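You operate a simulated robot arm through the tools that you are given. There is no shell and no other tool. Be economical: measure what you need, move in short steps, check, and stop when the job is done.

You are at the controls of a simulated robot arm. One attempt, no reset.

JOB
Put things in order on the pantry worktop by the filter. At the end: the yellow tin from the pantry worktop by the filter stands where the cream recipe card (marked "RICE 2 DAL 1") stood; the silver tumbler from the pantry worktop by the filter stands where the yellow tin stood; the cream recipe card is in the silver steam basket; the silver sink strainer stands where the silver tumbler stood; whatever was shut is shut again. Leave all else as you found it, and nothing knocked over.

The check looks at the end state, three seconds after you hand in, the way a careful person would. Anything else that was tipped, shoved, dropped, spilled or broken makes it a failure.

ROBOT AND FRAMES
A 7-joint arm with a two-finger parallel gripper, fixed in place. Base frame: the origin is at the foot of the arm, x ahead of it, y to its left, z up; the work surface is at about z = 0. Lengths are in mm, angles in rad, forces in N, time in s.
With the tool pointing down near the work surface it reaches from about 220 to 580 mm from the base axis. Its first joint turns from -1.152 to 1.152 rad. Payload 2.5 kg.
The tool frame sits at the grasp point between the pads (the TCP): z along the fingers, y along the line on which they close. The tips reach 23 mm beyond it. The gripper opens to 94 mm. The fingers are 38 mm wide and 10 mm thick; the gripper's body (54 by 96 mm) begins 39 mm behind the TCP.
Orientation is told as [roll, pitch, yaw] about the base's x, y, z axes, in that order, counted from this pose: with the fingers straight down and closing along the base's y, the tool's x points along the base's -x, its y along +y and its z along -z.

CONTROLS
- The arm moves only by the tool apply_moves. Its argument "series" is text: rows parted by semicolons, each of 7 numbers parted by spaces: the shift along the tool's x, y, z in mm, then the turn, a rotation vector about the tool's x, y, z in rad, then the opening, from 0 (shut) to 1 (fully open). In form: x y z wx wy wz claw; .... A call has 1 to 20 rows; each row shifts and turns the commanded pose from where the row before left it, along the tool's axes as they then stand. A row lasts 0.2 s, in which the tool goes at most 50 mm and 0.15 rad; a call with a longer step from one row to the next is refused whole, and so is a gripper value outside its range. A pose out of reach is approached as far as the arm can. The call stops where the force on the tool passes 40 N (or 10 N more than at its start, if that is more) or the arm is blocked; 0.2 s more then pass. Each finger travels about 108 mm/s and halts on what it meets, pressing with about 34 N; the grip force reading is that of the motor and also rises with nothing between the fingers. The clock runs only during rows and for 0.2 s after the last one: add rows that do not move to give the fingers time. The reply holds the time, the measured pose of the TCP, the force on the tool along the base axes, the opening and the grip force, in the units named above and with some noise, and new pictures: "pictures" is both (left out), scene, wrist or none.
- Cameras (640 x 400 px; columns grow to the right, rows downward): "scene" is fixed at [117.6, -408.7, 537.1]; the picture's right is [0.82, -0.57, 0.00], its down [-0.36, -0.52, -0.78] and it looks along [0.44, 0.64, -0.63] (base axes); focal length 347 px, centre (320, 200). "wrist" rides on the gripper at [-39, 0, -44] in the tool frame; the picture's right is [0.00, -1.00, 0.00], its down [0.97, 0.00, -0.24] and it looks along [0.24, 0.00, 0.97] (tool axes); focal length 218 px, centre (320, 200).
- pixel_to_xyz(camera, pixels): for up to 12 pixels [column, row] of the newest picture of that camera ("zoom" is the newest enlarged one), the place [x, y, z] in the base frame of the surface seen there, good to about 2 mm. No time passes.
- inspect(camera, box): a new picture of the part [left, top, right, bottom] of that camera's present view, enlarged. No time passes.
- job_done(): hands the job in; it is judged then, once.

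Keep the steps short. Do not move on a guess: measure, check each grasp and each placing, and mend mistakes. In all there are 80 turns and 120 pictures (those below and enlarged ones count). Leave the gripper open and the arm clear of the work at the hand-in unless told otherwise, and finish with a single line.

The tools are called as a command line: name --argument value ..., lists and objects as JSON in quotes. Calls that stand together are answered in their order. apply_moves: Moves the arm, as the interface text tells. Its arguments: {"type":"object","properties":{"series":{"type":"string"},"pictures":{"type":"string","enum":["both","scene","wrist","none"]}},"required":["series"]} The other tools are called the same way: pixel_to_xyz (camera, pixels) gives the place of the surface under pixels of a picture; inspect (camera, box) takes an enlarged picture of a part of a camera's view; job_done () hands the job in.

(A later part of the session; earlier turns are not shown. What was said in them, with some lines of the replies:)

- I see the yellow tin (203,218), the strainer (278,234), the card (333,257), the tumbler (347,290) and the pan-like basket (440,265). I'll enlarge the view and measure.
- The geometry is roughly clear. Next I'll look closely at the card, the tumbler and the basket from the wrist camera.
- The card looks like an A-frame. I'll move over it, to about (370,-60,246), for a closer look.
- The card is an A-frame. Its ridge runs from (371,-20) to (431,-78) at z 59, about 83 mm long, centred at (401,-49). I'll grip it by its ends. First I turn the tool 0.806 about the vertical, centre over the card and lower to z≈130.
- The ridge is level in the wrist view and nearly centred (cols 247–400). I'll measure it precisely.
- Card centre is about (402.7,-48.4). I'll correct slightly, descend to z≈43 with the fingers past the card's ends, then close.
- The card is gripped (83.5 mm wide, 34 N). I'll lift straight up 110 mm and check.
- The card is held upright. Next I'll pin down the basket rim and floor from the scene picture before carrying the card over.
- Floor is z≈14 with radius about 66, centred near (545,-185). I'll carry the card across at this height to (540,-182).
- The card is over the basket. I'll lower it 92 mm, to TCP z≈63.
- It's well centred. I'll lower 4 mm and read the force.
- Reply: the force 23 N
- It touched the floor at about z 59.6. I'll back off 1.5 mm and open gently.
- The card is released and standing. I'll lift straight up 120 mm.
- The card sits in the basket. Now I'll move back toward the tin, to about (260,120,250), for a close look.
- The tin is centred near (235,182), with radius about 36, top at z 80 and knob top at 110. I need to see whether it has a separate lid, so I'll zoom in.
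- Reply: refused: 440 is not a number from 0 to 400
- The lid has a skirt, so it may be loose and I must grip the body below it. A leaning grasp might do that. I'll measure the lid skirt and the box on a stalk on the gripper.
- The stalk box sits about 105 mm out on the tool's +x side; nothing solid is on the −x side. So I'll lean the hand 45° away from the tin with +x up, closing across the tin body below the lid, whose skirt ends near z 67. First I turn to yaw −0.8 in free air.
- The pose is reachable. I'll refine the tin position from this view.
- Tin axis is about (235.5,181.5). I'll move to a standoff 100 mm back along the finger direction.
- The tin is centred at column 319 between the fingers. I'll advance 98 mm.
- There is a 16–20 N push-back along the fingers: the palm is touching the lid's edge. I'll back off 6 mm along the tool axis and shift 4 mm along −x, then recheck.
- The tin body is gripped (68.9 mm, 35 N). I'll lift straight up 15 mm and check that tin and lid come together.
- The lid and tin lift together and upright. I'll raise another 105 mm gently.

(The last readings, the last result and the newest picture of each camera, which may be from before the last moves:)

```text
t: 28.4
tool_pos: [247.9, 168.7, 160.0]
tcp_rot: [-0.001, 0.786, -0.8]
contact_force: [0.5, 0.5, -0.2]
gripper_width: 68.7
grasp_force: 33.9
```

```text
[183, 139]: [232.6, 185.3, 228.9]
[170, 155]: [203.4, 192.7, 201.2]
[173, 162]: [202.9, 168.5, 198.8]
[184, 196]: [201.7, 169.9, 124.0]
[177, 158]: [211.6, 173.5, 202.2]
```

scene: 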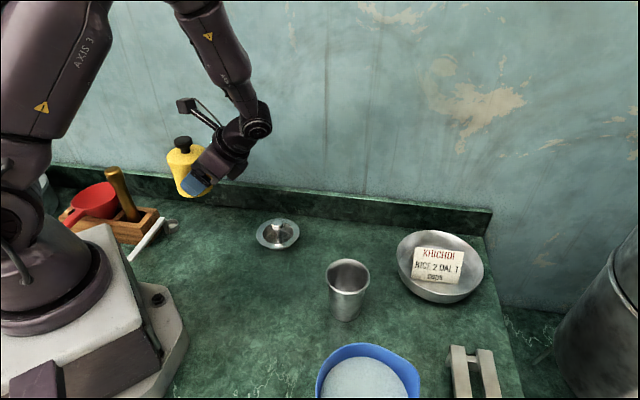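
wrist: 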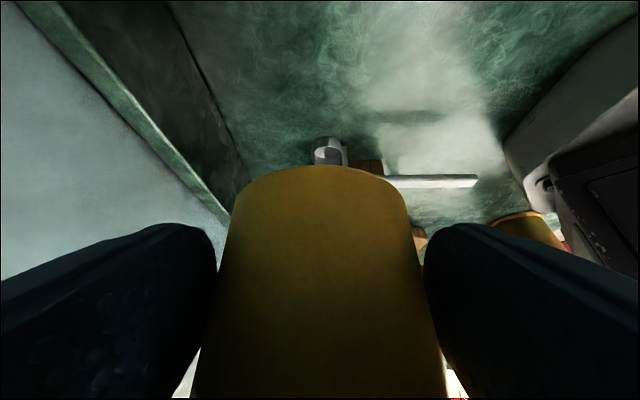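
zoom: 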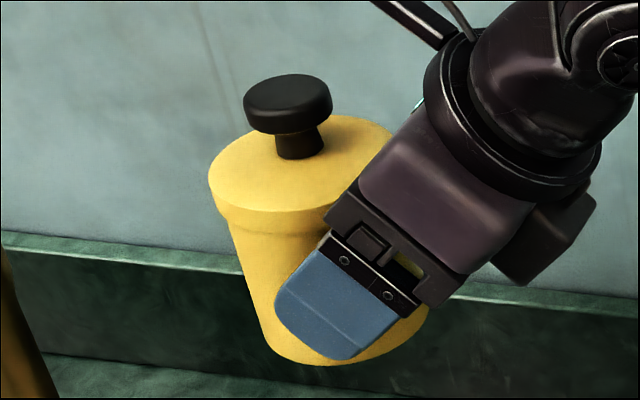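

Tin axis relative to the TCP is (−15.3,+16.6), and the tin is upright. I'll carry it level to put the axis over the card's old place, (402.5,−48.5).

apply_moves --series "-12 -3 -12 0 0 0 0.6; -22 -5 -22 0 0 0 0.6; -26 -5 -26 0 0 0 0.6; -26 -5 -26 0 0 0 0.6; -26 -5 -26 0 0 0 0.6; -26 -5 -26 0 0 0 0.6; -26 -5 -26 0 0 0 0.6; -22 -5 -22 0 0 0 0.6; -12 -3 -12 0 0 0 0.6; -4 0 -4 0 0 0 0.6; 0 0 0 0 0 0 0.6; 0 0 0 0 0 0 0.6"

inspect --camera "scene" --box '[280, 120, 440, 320]'

```text
t: 31.0
tool_pos: [418.1, -64.5, 161.7]
tcp_rot: [0.0, 0.785, -0.801]
contact_force: [-0.4, -0.3, -0.9]
gripper_width: 68.7
grasp_force: 33.7
```

scene: 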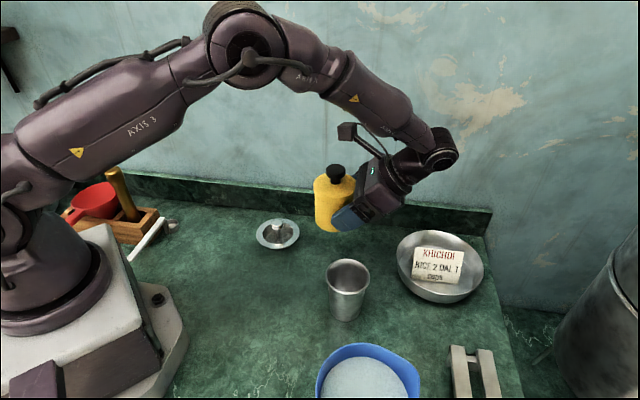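
wrist: 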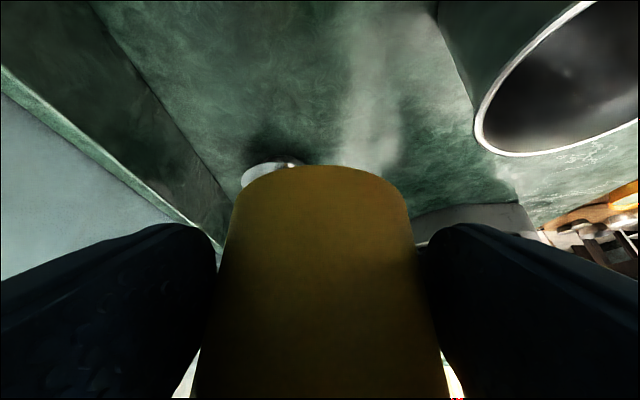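

```text
2.00 times, centred on (360, 220) of scene
```

zoom: 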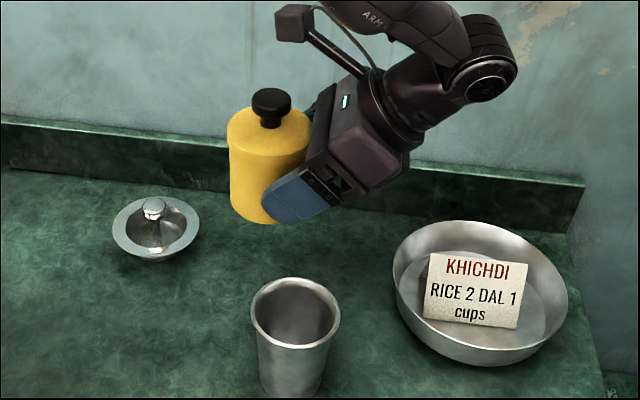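

pixel_to_xyz --camera "zoom" --pixels '[[271, 96], [262, 97], [281, 97]]'

apply_moves --series "-10 0 10 0 0 0 0.6; -20 0 20 0 0 0 0.6; -20 0 20 0 0 0 0.6; -18 0 18 0 0 0 0.6; -8 0 8 0 0 0 0.6; -3 0 3 0 0 0 0.6; 0 0 0 0 0 0 0.6"

```text
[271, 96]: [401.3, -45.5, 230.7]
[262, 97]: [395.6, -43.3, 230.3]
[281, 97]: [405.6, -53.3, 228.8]
```

```text
t: 32.6
tool_pos: [417.6, -64.9, 49.2]
tcp_rot: [-0.001, 0.788, -0.798]
contact_force: [0.6, -0.3, -1.5]
gripper_width: 68.6
grasp_force: 33.8
```

scene: 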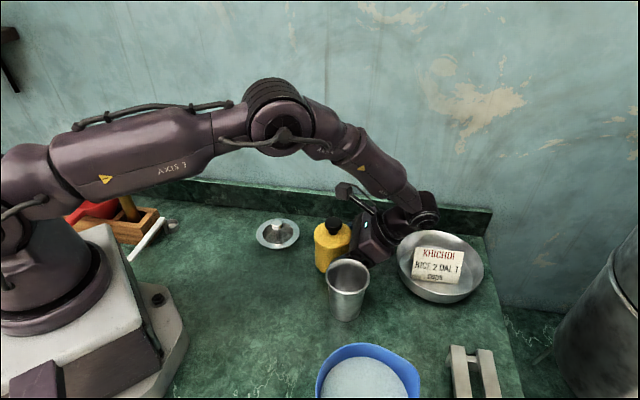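
wrist: 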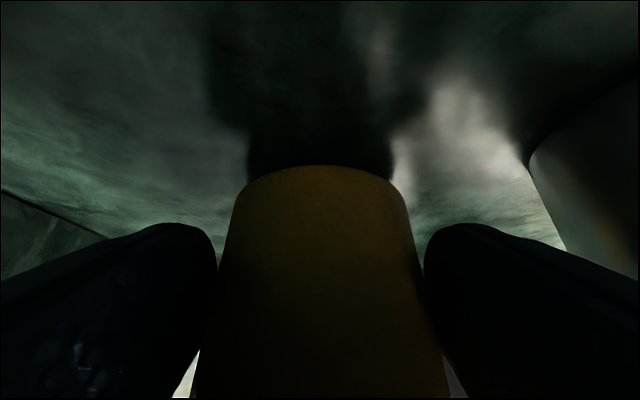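

About 8–9 mm to go. I'll lower in small steps with force checks.

apply_moves --series "-3 0 3 0 0 0 0.6; -1.5 0 1.5 0 0 0 0.6; 0 0 0 0 0 0 0.6" --pictures "none"

apply_moves --series "-0.7 0 0.7 0 0 0 0.6; 0 0 0 0 0 0 0.6" --pictures "none"

apply_moves --series "-0.7 0 0.7 0 0 0 0.6; 0 0 0 0 0 0 0.6" --pictures "none"

```text
t: 33.4
tool_pos: [417.8, -65.1, 42.4]
tcp_rot: [0.0, 0.784, -0.801]
contact_force: [0.1, -0.1, -1.6]
gripper_width: 68.7
grasp_force: 34.4
```

```text
t: 34.0
tool_pos: [418.6, -63.8, 40.7]
tcp_rot: [-0.002, 0.788, -0.801]
contact_force: [1.3, 0.3, -0.9]
gripper_width: 68.8
grasp_force: 34.3
```

```text
t: 34.6
tool_pos: [417.4, -64.8, 39.4]
tcp_rot: [0.002, 0.784, -0.801]
contact_force: [-0.6, 0.0, -0.8]
gripper_width: 68.3
grasp_force: 34.1
```

apply_moves --series "-0.7 0 0.7 0 0 0 0.6; 0 0 0 0 0 0 0.6" --pictures "none"

apply_moves --series "-0.7 0 0.7 0 0 0 0.6; 0 0 0 0 0 0 0.6" --pictures "none"

```text
t: 35.2
tool_pos: [417.1, -65.1, 39.1]
tcp_rot: [0.001, 0.786, -0.803]
contact_force: [-1.6, -3.8, 10.7]
gripper_width: 68.6
grasp_force: 34.4
```

```text
t: 35.8
tool_pos: [417.7, -65.4, 38.7]
tcp_rot: [0.002, 0.787, -0.799]
contact_force: [-1.4, -0.1, 11.7]
gripper_width: 68.6
grasp_force: 33.9
```

It is seated (11 N). I'll open to about 84 mm, keeping clear of the tumbler.

apply_moves --series "0.5 0 -0.5 0 0 0 0.6; 0 0 0 0 0 0 0.75; 0 0 0 0 0 0 0.88; 0 0 0 0 0 0 0.88"

inspect --camera "scene" --box '[290, 170, 450, 340]'

```text
t: 36.8
tool_pos: [418.3, -64.0, 38.6]
tcp_rot: [0.001, 0.787, -0.802]
contact_force: [0.4, -0.1, 0.4]
gripper_width: 82.6
grasp_force: 0.0
```

scene: 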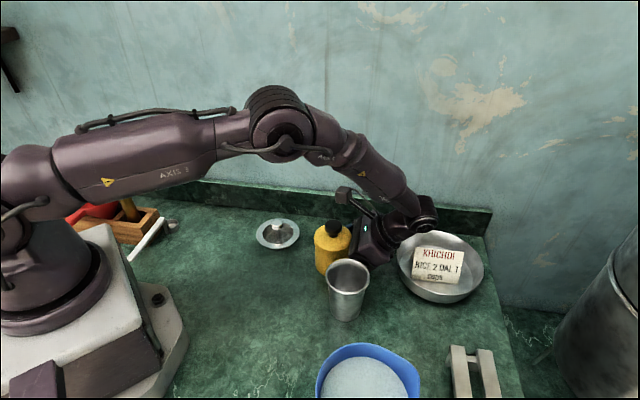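
wrist: 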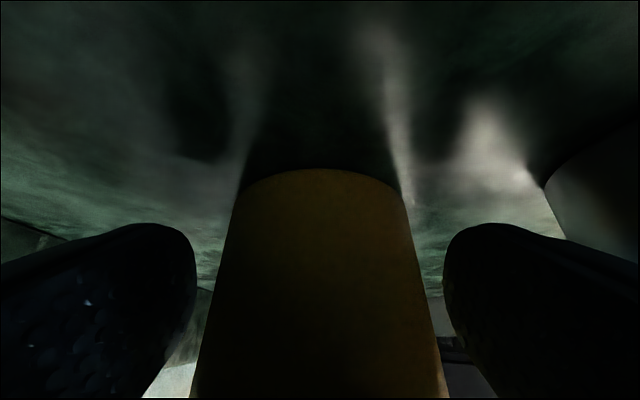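

```text
2.35 times, centred on (370, 255) of scene
```

zoom: 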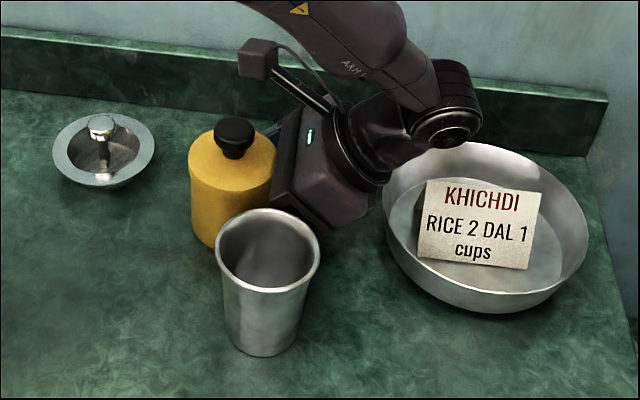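

The tin stands upright with its lid on. I'll retreat 100 mm along the tool axis, then go up.

apply_moves --series "0 0 -10 0 0 0 0.88; 0 0 -25 0 0 0 0.88; 0 0 -35 0 0 0 0.88; 0 0 -35 0 0 0 0.88; 25 0 -25 0 0 0 1; 25 0 -25 0 0 0 1; 25 0 -25 0 0 0 1; 0 0 0 0 0 0 1"

pixel_to_xyz --camera "scene" --pixels '[[333, 226], [315, 240], [350, 240], [345, 268]]'

```text
t: 38.6
tool_pos: [468.7, -119.2, 219.1]
tcp_rot: [0.001, 0.784, -0.802]
contact_force: [-0.6, 1.2, -0.5]
gripper_width: 94.1
grasp_force: 0.1
```

scene: 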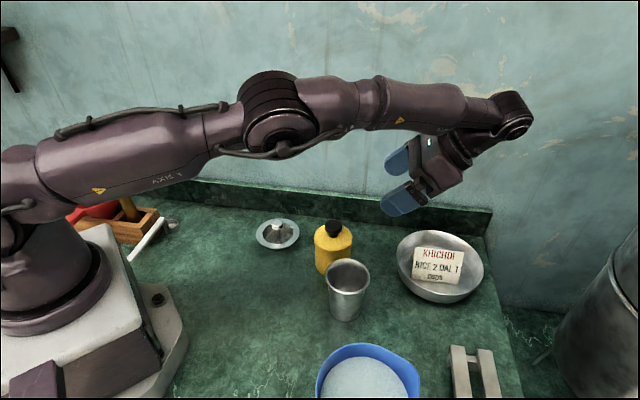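
wrist: 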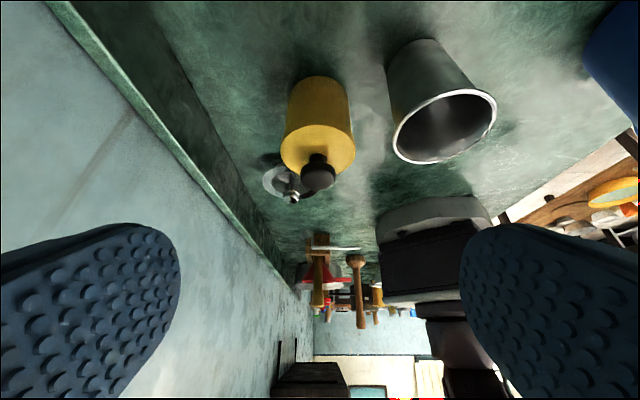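

```text
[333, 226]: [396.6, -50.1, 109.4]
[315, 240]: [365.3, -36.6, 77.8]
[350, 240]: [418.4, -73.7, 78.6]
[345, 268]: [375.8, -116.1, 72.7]
```

The tin stands at about (400,−48), lid seated. For the tumbler I'll level the tool again and turn it to yaw 0.8 so the fingers avoid the tin.

apply_moves --series "0 0 0 0 -0.131 0 1; 0 0 0 0 -0.131 0 1; 0 0 0 0 -0.131 0 1; 0 0 0 0 -0.131 0 1; 0 0 0 0 -0.131 0 1; 0 0 0 0 -0.13 0 1; 0 0 0 0 0 -0.146 1; 0 0 0 0 0 -0.146 1; 0 0 0 0 0 -0.146 1; 0 0 0 0 0 -0.146 1; 0 0 0 0 0 -0.146 1; 0 0 0 0 0 -0.146 1; 0 0 0 0 0 -0.146 1; 0 0 0 0 0 -0.146 1; 0 0 0 0 0 -0.146 1; 0 0 0 0 0 -0.146 1; 0 0 0 0 0 -0.146 1; 0 0 0 0 0 0 1; 0 0 0 0 0 0 1"

```text
t: 42.6
tool_pos: [469.4, -118.0, 218.6]
tcp_rot: [0.001, 0.0, 0.81]
contact_force: [0.3, -0.2, 1.0]
gripper_width: 94.0
grasp_force: 0.1
```

scene: 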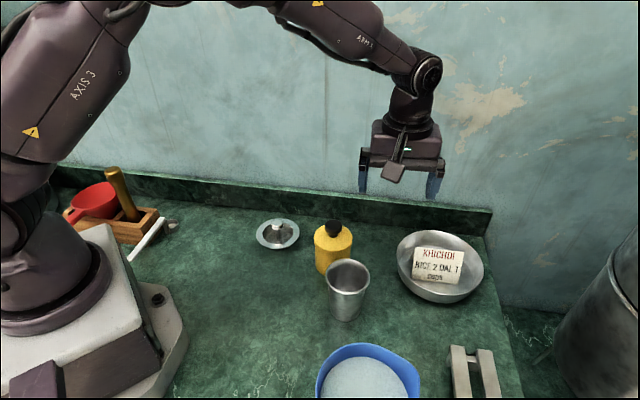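
wrist: 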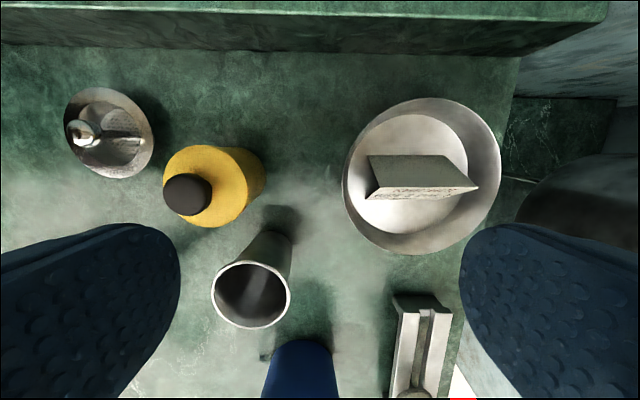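

I'll measure the tumbler's rim, then move above it.

pixel_to_xyz --camera "wrist" --pixels '[[213, 292], [290, 292], [252, 262], [250, 327], [224, 270], [280, 318], [250, 297]]'

apply_moves --series "31 21 0 0 0 0 1; 31 21 0 0 0 0 1; 31.6 20.7 20 0 0 0 1; 0 0 0 0 0 0 1; 0 0 0 0 0 0 1"

```text
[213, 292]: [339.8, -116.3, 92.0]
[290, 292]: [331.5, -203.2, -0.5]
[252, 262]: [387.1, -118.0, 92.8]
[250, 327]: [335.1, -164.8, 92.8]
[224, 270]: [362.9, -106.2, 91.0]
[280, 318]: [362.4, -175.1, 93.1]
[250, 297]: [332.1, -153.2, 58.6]
```

```text
t: 43.8
tool_pos: [358.7, -142.3, 199.5]
tcp_rot: [0.0, -0.002, 0.807]
contact_force: [-0.2, -0.4, -0.2]
gripper_width: 93.8
grasp_force: 0.1
```

scene: 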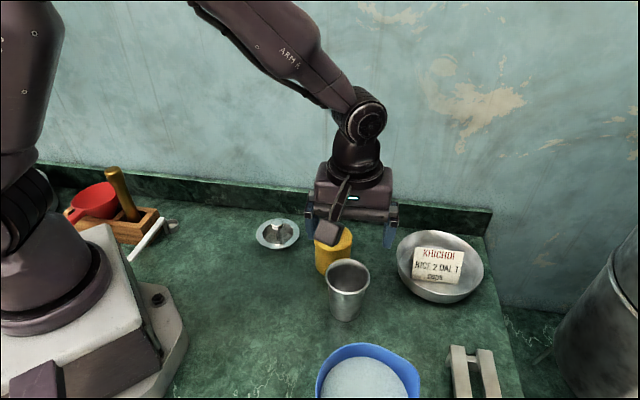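
wrist: 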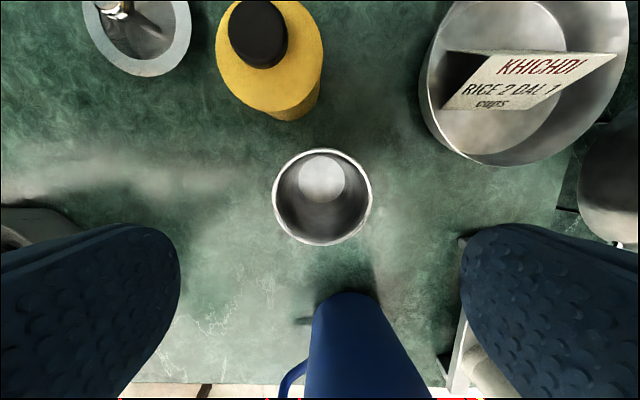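

The rim centre is about (361.3,−141). Before descending I need to check that the stalk box clears the blue mug.

inspect --camera "scene" --box '[280, 150, 440, 250]'

pixel_to_xyz --camera "scene" --pixels '[[327, 232], [318, 241], [330, 246], [335, 240], [368, 345], [330, 360], [410, 360], [350, 347], [317, 385]]'

pixel_to_xyz --camera "wrist" --pixels '[[345, 296], [318, 305], [370, 300], [400, 330], [430, 390], [312, 340]]'

```text
4.00 times, centred on (360, 200) of scene
```

zoom: 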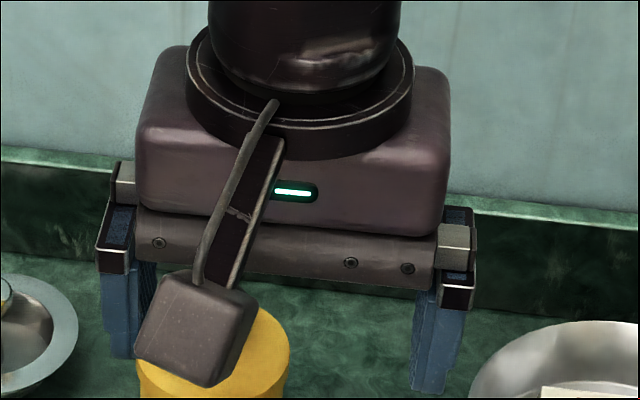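

```text
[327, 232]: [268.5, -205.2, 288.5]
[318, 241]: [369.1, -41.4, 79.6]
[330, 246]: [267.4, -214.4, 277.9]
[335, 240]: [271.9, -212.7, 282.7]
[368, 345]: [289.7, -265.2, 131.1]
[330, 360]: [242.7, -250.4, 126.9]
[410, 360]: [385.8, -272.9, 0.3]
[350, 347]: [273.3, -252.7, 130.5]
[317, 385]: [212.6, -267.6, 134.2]
```

```text
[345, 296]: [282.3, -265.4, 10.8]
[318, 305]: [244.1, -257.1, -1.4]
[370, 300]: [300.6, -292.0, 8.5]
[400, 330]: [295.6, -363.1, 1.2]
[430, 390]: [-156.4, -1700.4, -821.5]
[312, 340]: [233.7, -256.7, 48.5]
```

The box bottom sits 78 mm above the TCP, so it clears the 132 mm mug. I'll descend to z≈80 around the tumbler and close.

apply_moves --series "-2.7 -1 30 0 0 0 1; 0 0 35 0 0 0 1; 0 0 30 0 0 0 1; 0 0 24.5 0 0 0 1; 0 0 0 0 0 0 1"

apply_moves --series "0 0 0 0 0 0 0.85; 0 0 0 0 0 0 0.7; 0 0 0 0 0 0 0.6; 0 0 0 0 0 0 0.6"

```text
t: 45.0
tool_pos: [361.4, -140.9, 78.5]
tcp_rot: [0.001, -0.001, 0.807]
contact_force: [-0.3, 0.4, -0.9]
gripper_width: 93.7
grasp_force: 0.1
```

scene: 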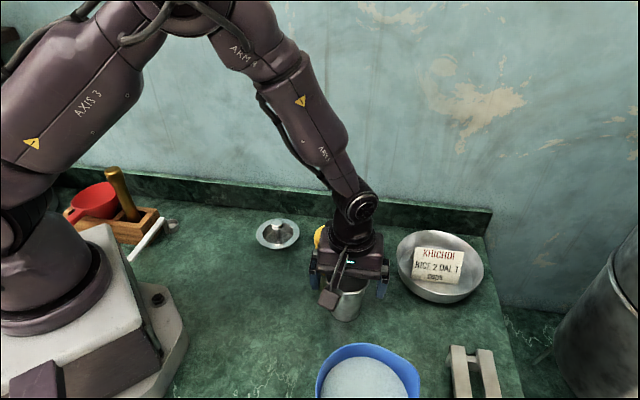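
wrist: 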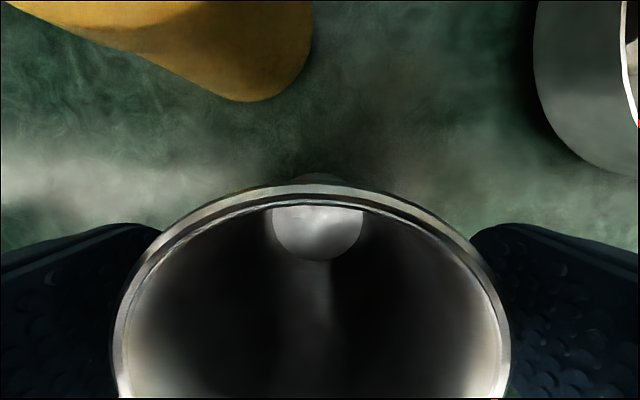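

```text
t: 46.0
tool_pos: [362.5, -141.1, 78.9]
tcp_rot: [0.0, 0.0, 0.806]
contact_force: [0.0, 0.4, 0.2]
gripper_width: 64.6
grasp_force: 33.8
```

scene: 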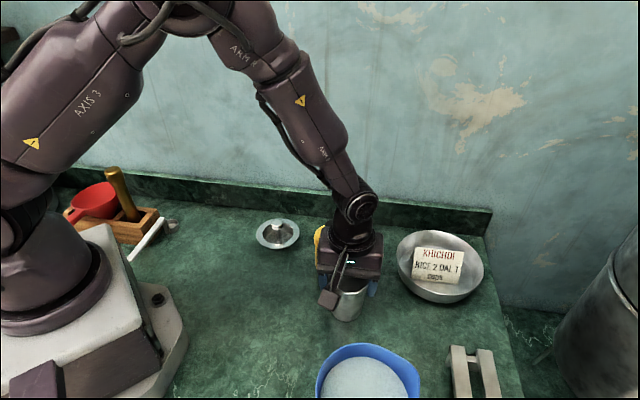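
wrist: 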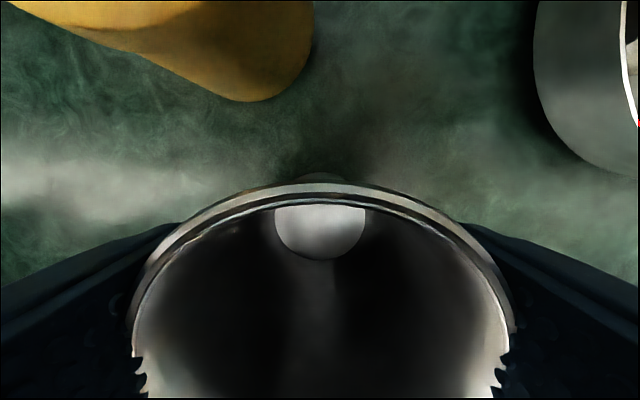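

It's gripped at 64.6 mm, 34 N. I'll lift gently 110 mm.

apply_moves --series "0 0 -5 0 0 0 0.6; 0 0 -10 0 0 0 0.6; 0 0 -20 0 0 0 0.6; 0 0 -25 0 0 0 0.6; 0 0 -25 0 0 0 0.6; 0 0 -20 0 0 0 0.6; 0 0 -10 0 0 0 0.6; 0 0 0 0 0 0 0.6; 0 0 0 0 0 0 0.6"

inspect --camera "scene" --box '[270, 150, 430, 330]'

```text
t: 48.0
tool_pos: [362.0, -141.4, 194.7]
tcp_rot: [-0.001, 0.001, 0.806]
contact_force: [0.3, 0.6, -1.3]
gripper_width: 64.6
grasp_force: 34.0
```

scene: 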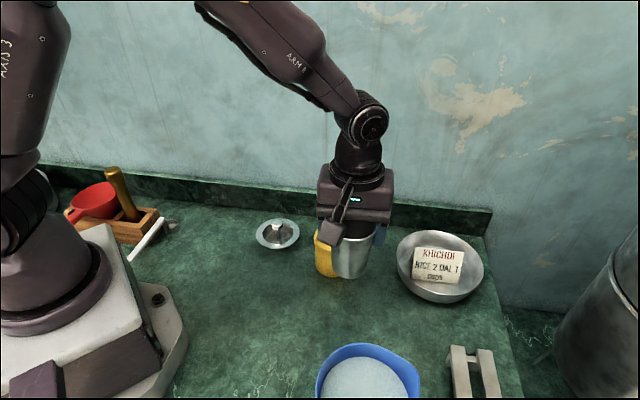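
wrist: 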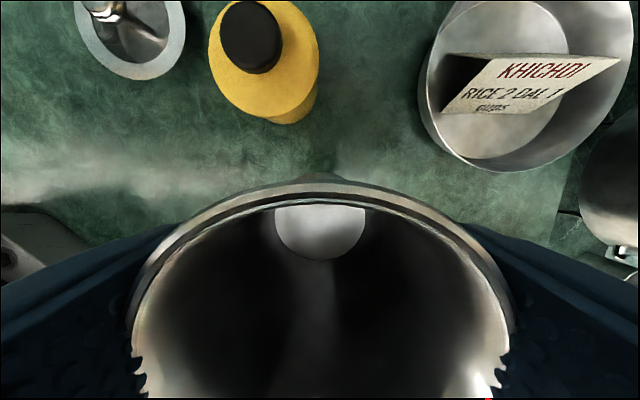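

```text
2.22 times, centred on (350, 240) of scene
```

zoom: 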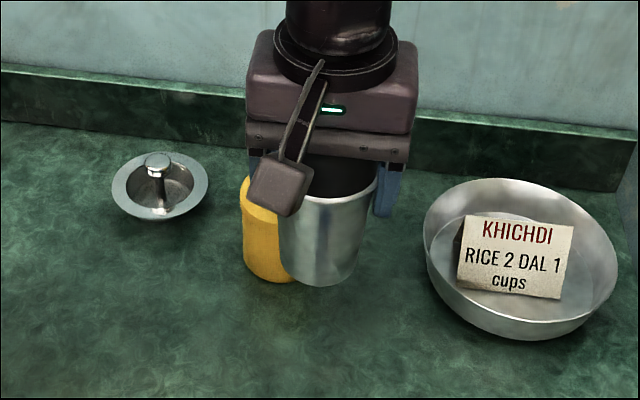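

It's held upright. I'll check the tall brass rod's position and the old tin spot's surroundings, then carry the tumbler level to (235.5,182).

pixel_to_xyz --camera "scene" --pixels '[[111, 171], [127, 205], [95, 190], [155, 215], [165, 224]]'

apply_moves --series "-7 15 0 0 0 0 0.6; -13 28 0 0 0 0 0.6; -13 28 0 0 0 0 0.6; -13 28 0 0 0 0 0.6; -13 28 0 0 0 0 0.6; -13 28 0 0 0 0 0.6; -13 28 0 0 0 0 0.6; -13 28 0 0 0 0 0.6; -13 28 0 0 0 0 0.6; -13 28 0 0 0 0 0.6; -13 28 0 0 0 0 0.6; -8.4 20 0 0 0 0 0.6; 0 0 0 0 0 0 0.6; 0 0 0 0 0 0 0.6"

```text
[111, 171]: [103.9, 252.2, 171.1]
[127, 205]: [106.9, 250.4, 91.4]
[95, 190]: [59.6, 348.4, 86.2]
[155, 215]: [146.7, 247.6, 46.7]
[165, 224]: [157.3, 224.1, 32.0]
```

```text
t: 51.0
tool_pos: [234.8, 182.7, 193.4]
tcp_rot: [0.0, -0.001, 0.807]
contact_force: [0.3, 0.0, -0.1]
gripper_width: 64.7
grasp_force: 33.9
```

scene: 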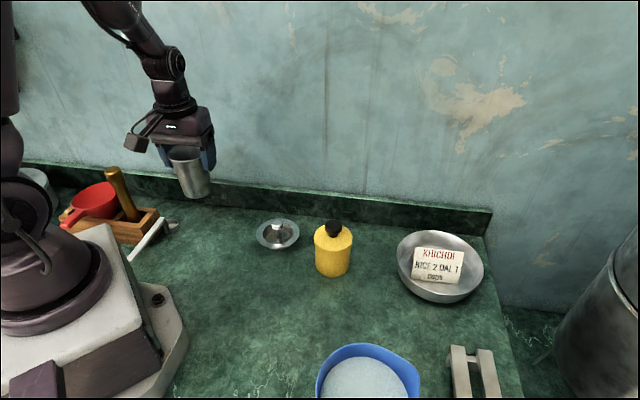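
wrist: 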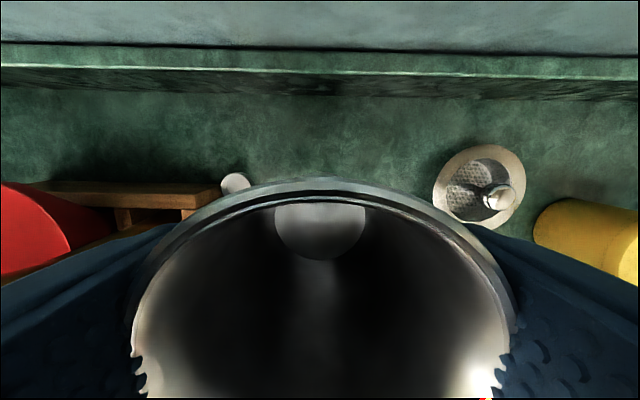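

Clear of everything. I'll lower 110 mm.

apply_moves --series "0 0 15 0 0 0 0.6; 0 0 30 0 0 0 0.6; 0 0 30 0 0 0 0.6; 0 0 20 0 0 0 0.6; 0 0 10 0 0 0 0.6; 0 0 5 0 0 0 0.6; 0 0 0 0 0 0 0.6"

apply_moves --series "0 0 2 0 0 0 0.6; 0 0 1 0 0 0 0.6; 0 0 0 0 0 0 0.6" --pictures "none"

apply_moves --series "0 0 1 0 0 0 0.6; 0 0 0 0 0 0 0.6" --pictures "none"

```text
t: 52.6
tool_pos: [235.6, 182.4, 83.5]
tcp_rot: [0.0, 0.0, 0.806]
contact_force: [0.3, -0.6, -0.9]
gripper_width: 64.8
grasp_force: 33.8
```

scene: 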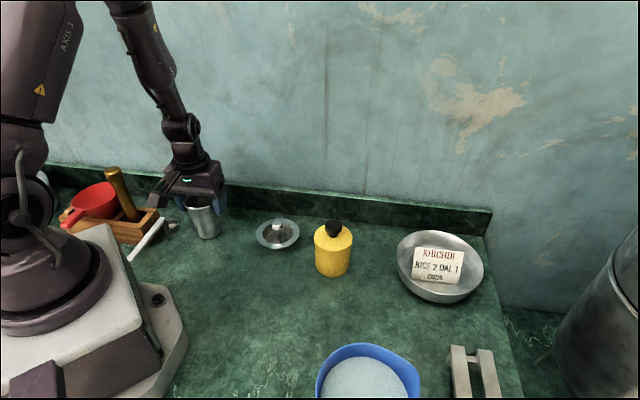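
wrist: 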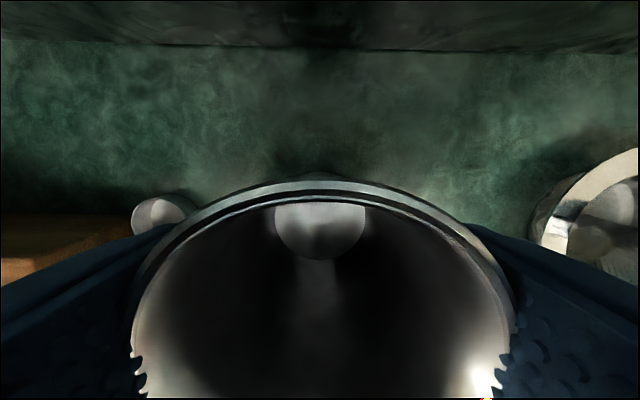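

```text
t: 53.4
tool_pos: [235.6, 182.2, 80.8]
tcp_rot: [0.0, -0.001, 0.807]
contact_force: [-0.1, 0.8, -0.6]
gripper_width: 64.8
grasp_force: 34.2
```

```text
t: 54.0
tool_pos: [235.7, 183.6, 80.6]
tcp_rot: [-0.001, -0.001, 0.808]
contact_force: [0.3, 0.1, -1.1]
gripper_width: 64.7
grasp_force: 34.8
```

apply_moves --series "0 0 0.8 0 0 0 0.6; 0 0 0 0 0 0 0.6" --pictures "none"

apply_moves --series "0 0 0.8 0 0 0 0.6; 0 0 0 0 0 0 0.6" --pictures "none"

```text
t: 54.6
tool_pos: [235.6, 181.7, 78.8]
tcp_rot: [0.002, 0.001, 0.807]
contact_force: [-0.4, -0.1, -0.3]
gripper_width: 64.6
grasp_force: 33.4
```

```text
t: 55.2
tool_pos: [235.8, 182.2, 78.3]
tcp_rot: [-0.001, -0.001, 0.808]
contact_force: [-1.8, -2.0, 5.2]
gripper_width: 64.7
grasp_force: 33.8
```

It's seated. I'll open the gripper and lift off.

apply_moves --series "0 0 0 0 0 0 0.75; 0 0 0 0 0 0 0.9; 0 0 0 0 0 0 0.9; 0 0 -15 0 0 0 0.9; 0 0 -35 0 0 0 0.9; 0 0 -40 0 0 0 0.9; 0 0 -30 0 0 0 0.9; 0 0 0 0 0 0 0.9"

pixel_to_xyz --camera "wrist" --pixels '[[320, 150]]'

```text
t: 57.0
tool_pos: [234.7, 180.2, 197.8]
tcp_rot: [0.001, -0.001, 0.806]
contact_force: [0.0, 0.4, 0.1]
gripper_width: 84.5
grasp_force: 0.1
```

scene: 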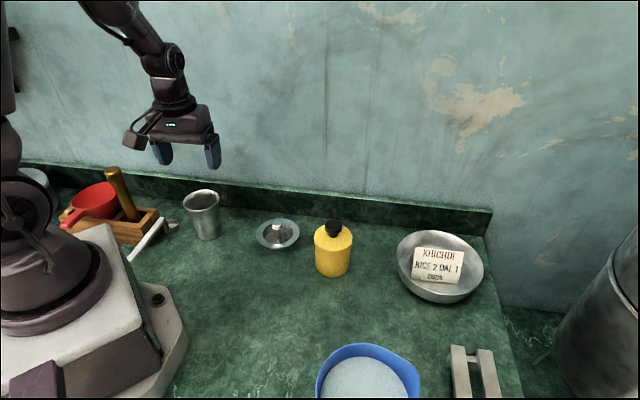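
wrist: 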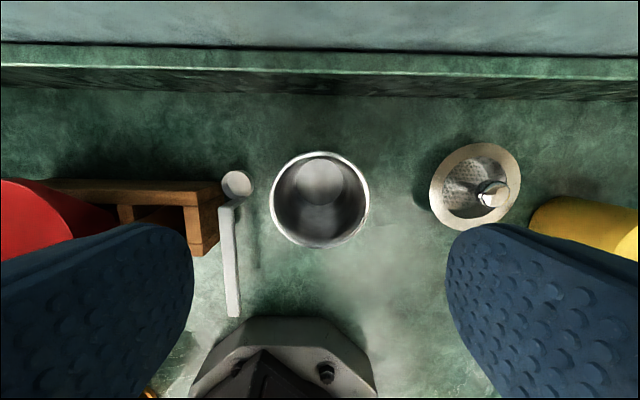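

```text
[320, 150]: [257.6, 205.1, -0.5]
```

The tumbler stands where the tin was. Next is the strainer knob at about (346.6,70,57). I'll move above it with a part-opened gripper.

apply_moves --series "0 -25 0 0 0 0 0.8; 1 -40 0 0 0 0 0.6; 1 -40 20 0 0 0 0.5; 1 -35 25 0 0 0 0.5; 0 -17.4 30 0 0 0 0.5; 0 0 0 0 0 0 0.5; 0 0 0 0 0 0 0.5"

inspect --camera "wrist" --box '[220, 130, 420, 255]'

```text
t: 58.6
tool_pos: [348.6, 70.3, 123.6]
tcp_rot: [0.001, -0.001, 0.806]
contact_force: [0.3, 0.7, 0.1]
gripper_width: 46.9
grasp_force: 0.1
```

scene: 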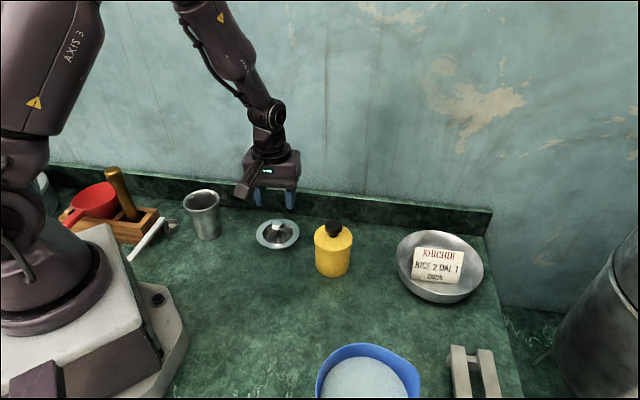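
wrist: 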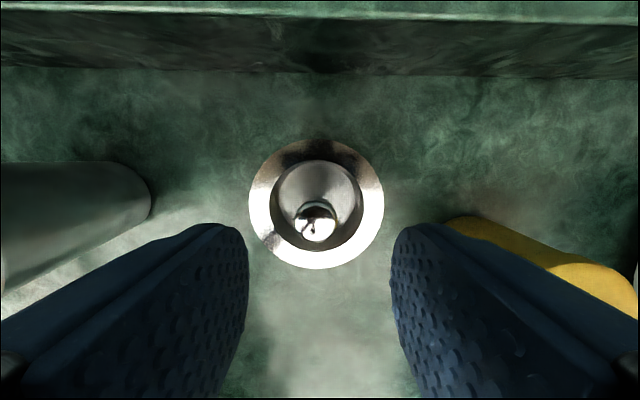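

```text
3.20 times, centred on (320, 192) of wrist
```

zoom: 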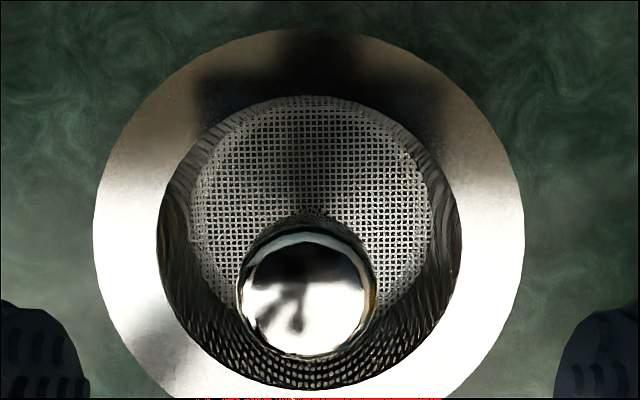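

pixel_to_xyz --camera "wrist" --pixels '[[316, 222], [302, 222], [329, 222], [252, 206], [381, 206], [316, 142], [316, 266]]'

```text
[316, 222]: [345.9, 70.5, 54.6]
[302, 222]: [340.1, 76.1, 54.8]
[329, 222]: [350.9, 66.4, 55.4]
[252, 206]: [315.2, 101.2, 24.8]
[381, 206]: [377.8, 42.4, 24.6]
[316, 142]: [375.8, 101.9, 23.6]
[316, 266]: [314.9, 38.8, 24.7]
```

Strainer axis is about (346,71), knob top 55, rim z 25. I'll descend to TCP z≈52, with tips 4 mm above the rim, and close on the knob.

apply_moves --series "0.9 1.9 25 0 0 0 0.5; 0 0 25 0 0 0 0.5; 0 0 15 0 0 0 0.5; 0 0 6 0 0 0 0.5; 0 0 0 0 0 0 0.5; 0 0 0 0 0 0 0.5" --pictures "wrist"

apply_moves --series "0 0 0 0 0 0 0.3; 0 0 0 0 0 0 0.15; 0 0 0 0 0 0 0.08; 0 0 0 0 0 0 0.08" --pictures "wrist"

```text
t: 60.0
tool_pos: [345.1, 71.0, 52.1]
tcp_rot: [0.0, -0.001, 0.806]
contact_force: [0.1, 0.5, 1.3]
gripper_width: 47.0
grasp_force: 0.1
```

wrist: 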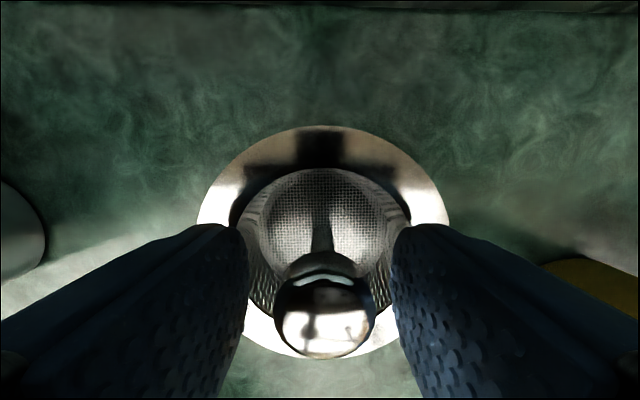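

```text
t: 61.0
tool_pos: [345.8, 70.8, 52.6]
tcp_rot: [0.001, 0.002, 0.807]
contact_force: [0.0, 0.8, -0.7]
gripper_width: 23.7
grasp_force: 33.9
```

wrist: 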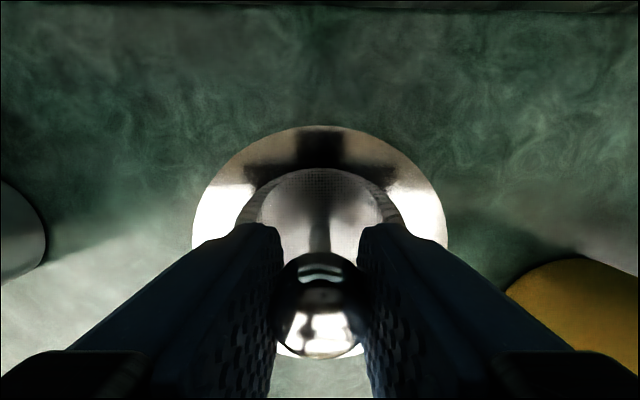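

The knob is gripped (34 N). I'll lift 10 mm, check, then go higher.

apply_moves --series "0 0 -4 0 0 0 0.08; 0 0 -10 0 0 0 0.08; 0 0 -20 0 0 0 0.08; 0 0 -30 0 0 0 0.08; 0 0 -30 0 0 0 0.08; 0 0 -20 0 0 0 0.08; 0 0 -6 0 0 0 0.08; 0 0 0 0 0 0 0.08"

inspect --camera "scene" --box '[210, 110, 350, 260]'

```text
t: 62.8
tool_pos: [345.8, 70.9, 174.2]
tcp_rot: [-0.002, 0.0, 0.806]
contact_force: [0.5, 0.1, -0.2]
gripper_width: 23.7
grasp_force: 34.2
```

scene: 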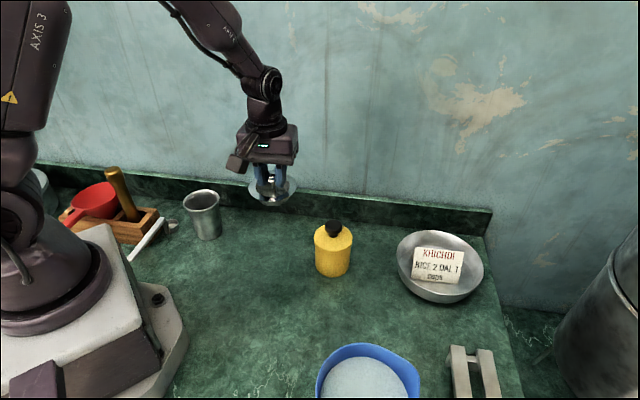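
wrist: 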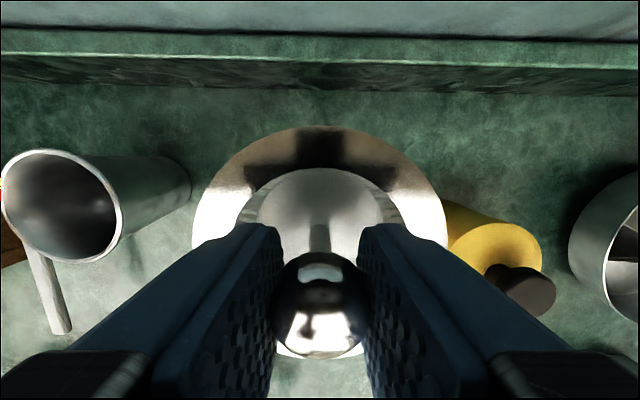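

```text
2.67 times, centred on (280, 185) of scene
```

zoom: 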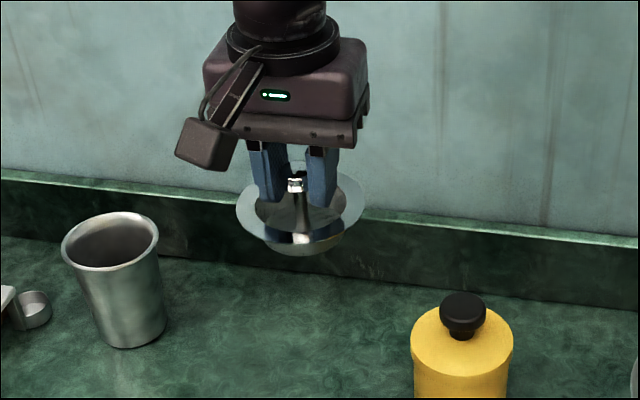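

The strainer is held upright. I'll carry it to the tumbler's old place, (361.3,−141).

apply_moves --series "9 -10 0 0 0 0 0.08; 19 -21 0 0 0 0 0.08; 22 -24.4 0 0 0 0 0.08; 22 -24.4 0 0 0 0 0.08; 22 -24.4 0 0 0 0 0.08; 22 -24.4 0 0 0 0 0.08; 17 -18.8 0 0 0 0 0.08; 9 -10 0 0 0 0 0.08; 0 0 0 0 0 0 0.08; 0 0 0 0 0 0 0.08"

```text
t: 65.0
tool_pos: [361.8, -141.3, 172.7]
tcp_rot: [0.0, 0.0, 0.806]
contact_force: [0.0, -0.2, -0.1]
gripper_width: 24.0
grasp_force: 34.7
```

scene: 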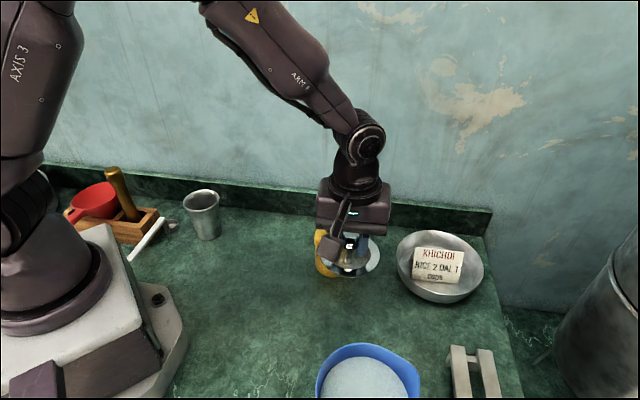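
wrist: 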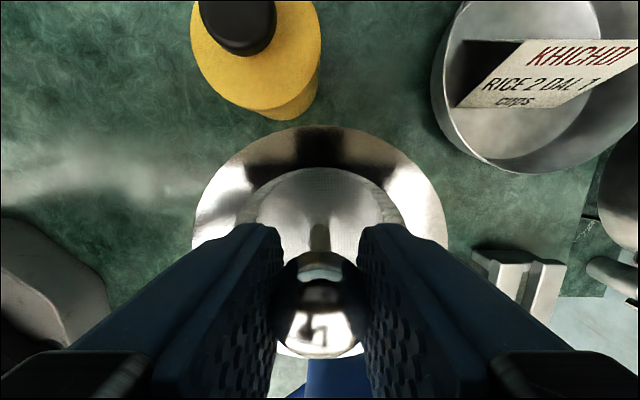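

Centred there. I'll lower 115 mm, then take small steps.

apply_moves --series "0 0 15 0 0 0 0.08; 0 0 30 0 0 0 0.08; 0 0 30 0 0 0 0.08; 0 0 25 0 0 0 0.08; 0 0 12 0 0 0 0.08; 0 0 4 0 0 0 0.08; 0 0 0 0 0 0 0.08"

apply_moves --series "0 0 1.5 0 0 0 0.08; 0 0 1 0 0 0 0.08; 0 0 0 0 0 0 0.08" --pictures "none"

apply_moves --series "0 0 0.8 0 0 0 0.08; 0 0 0 0 0 0 0.08" --pictures "none"

```text
t: 66.6
tool_pos: [362.0, -140.5, 57.0]
tcp_rot: [0.001, -0.002, 0.806]
contact_force: [0.9, -0.5, -0.5]
gripper_width: 23.6
grasp_force: 34.4
```

scene: 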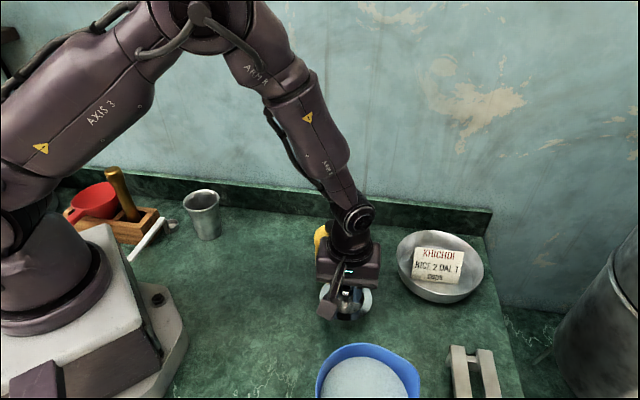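
wrist: 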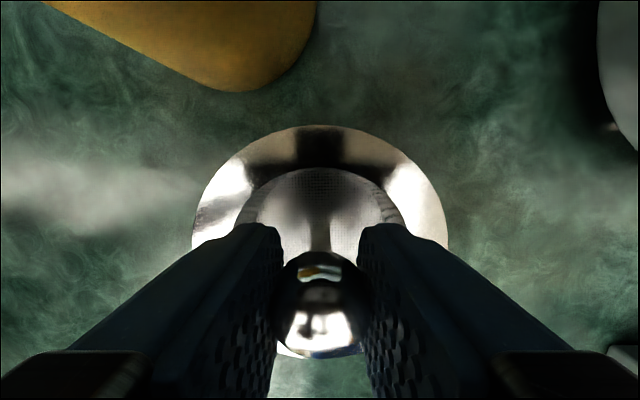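

```text
t: 67.4
tool_pos: [360.4, -141.2, 53.8]
tcp_rot: [0.0, 0.0, 0.806]
contact_force: [0.7, -0.9, 0.4]
gripper_width: 23.7
grasp_force: 34.1
```

```text
t: 68.0
tool_pos: [360.5, -139.7, 53.0]
tcp_rot: [-0.003, 0.0, 0.807]
contact_force: [0.4, -0.5, -0.2]
gripper_width: 23.6
grasp_force: 33.7
```

apply_moves --series "0 0 0.8 0 0 0 0.08; 0 0 0 0 0 0 0.08" --pictures "none"

apply_moves --series "0 0 0.7 0 0 0 0.08; 0 0 0 0 0 0 0.08" --pictures "none"

```text
t: 68.6
tool_pos: [360.8, -141.0, 51.7]
tcp_rot: [0.0, -0.001, 0.807]
contact_force: [-3.3, 1.0, 12.5]
gripper_width: 23.6
grasp_force: 33.4
```

```text
t: 69.2
tool_pos: [360.4, -140.1, 52.6]
tcp_rot: [-0.002, -0.002, 0.809]
contact_force: [-4.4, 1.9, 21.9]
gripper_width: 23.6
grasp_force: 33.8
```

It's seated. I'll ease off 1 mm, open the gripper and rise clear.

apply_moves --series "0 0 -1 0 0 0 0.08; 0 0 0 0 0 0 0.25; 0 0 0 0 0 0 0.45; 0 0 0 0 0 0 0.5; 0 0 -10 0 0 0 0.5; 0 0 -30 0 0 0 0.5; 0 0 -45 0 0 0 0.5; 0 0 -45 0 0 0 0.7; 0 0 -45 0 0 0 1; -30 0 -20 0 0 0 1; -30 0 -10 0 0 0 1; 0 0 0 0 0 0 1"

inspect --camera "scene" --box '[290, 205, 490, 330]'

inspect --camera "scene" --box '[50, 150, 290, 300]'

```text
t: 71.8
tool_pos: [402.6, -95.1, 259.3]
tcp_rot: [0.001, 0.0, 0.808]
contact_force: [0.2, -0.6, 0.0]
gripper_width: 94.0
grasp_force: 0.0
```

scene: 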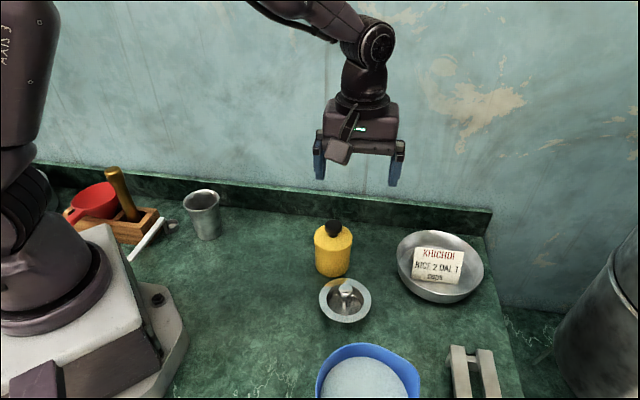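
wrist: 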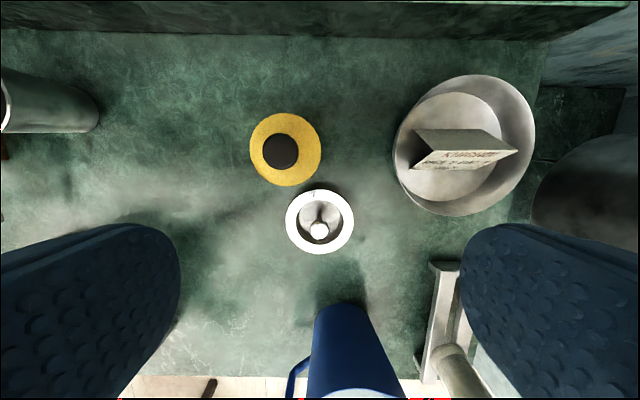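

```text
3.20 times, centred on (390, 268) of scene
```

zoom: 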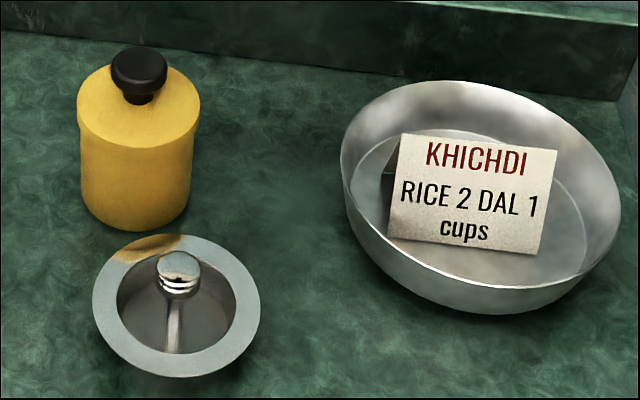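

```text
2.67 times, centred on (170, 225) of scene
```

zoom: 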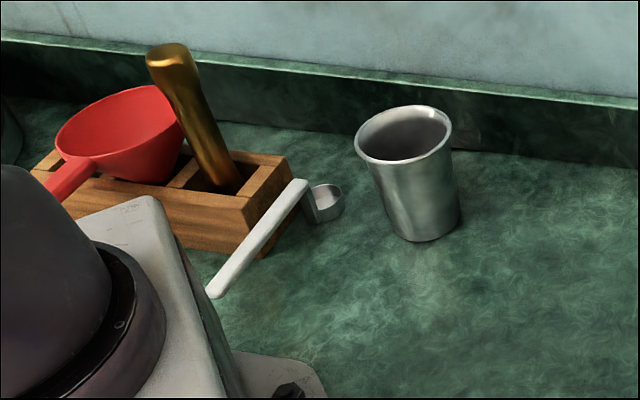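

Everything looks right. One last position check.

pixel_to_xyz --camera "wrist" --pixels '[[280, 152], [319, 231], [250, 150], [321, 150], [286, 222], [353, 222]]'

pixel_to_xyz --camera "scene" --pixels '[[184, 204], [218, 198], [198, 190], [205, 240]]'

```text
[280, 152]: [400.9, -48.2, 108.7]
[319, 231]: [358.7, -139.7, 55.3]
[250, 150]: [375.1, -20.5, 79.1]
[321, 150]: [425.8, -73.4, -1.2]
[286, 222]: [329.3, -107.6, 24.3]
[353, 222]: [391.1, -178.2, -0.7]
```

```text
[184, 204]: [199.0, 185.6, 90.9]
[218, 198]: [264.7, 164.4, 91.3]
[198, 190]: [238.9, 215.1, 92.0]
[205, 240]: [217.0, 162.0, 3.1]
```

The tin is at (401,−48), the strainer at (359,−140), the tumbler at about (234,182), and the card is in the basket. The gripper is open and the arm is clear, so I'm handing in.

job_done

```text
The job is handed in.
```

The tin, tumbler and strainer each stand upright within about 3 mm of their target spots, the recipe card stands in the steam basket, the tin's lid is still on, and nothing was knocked over.
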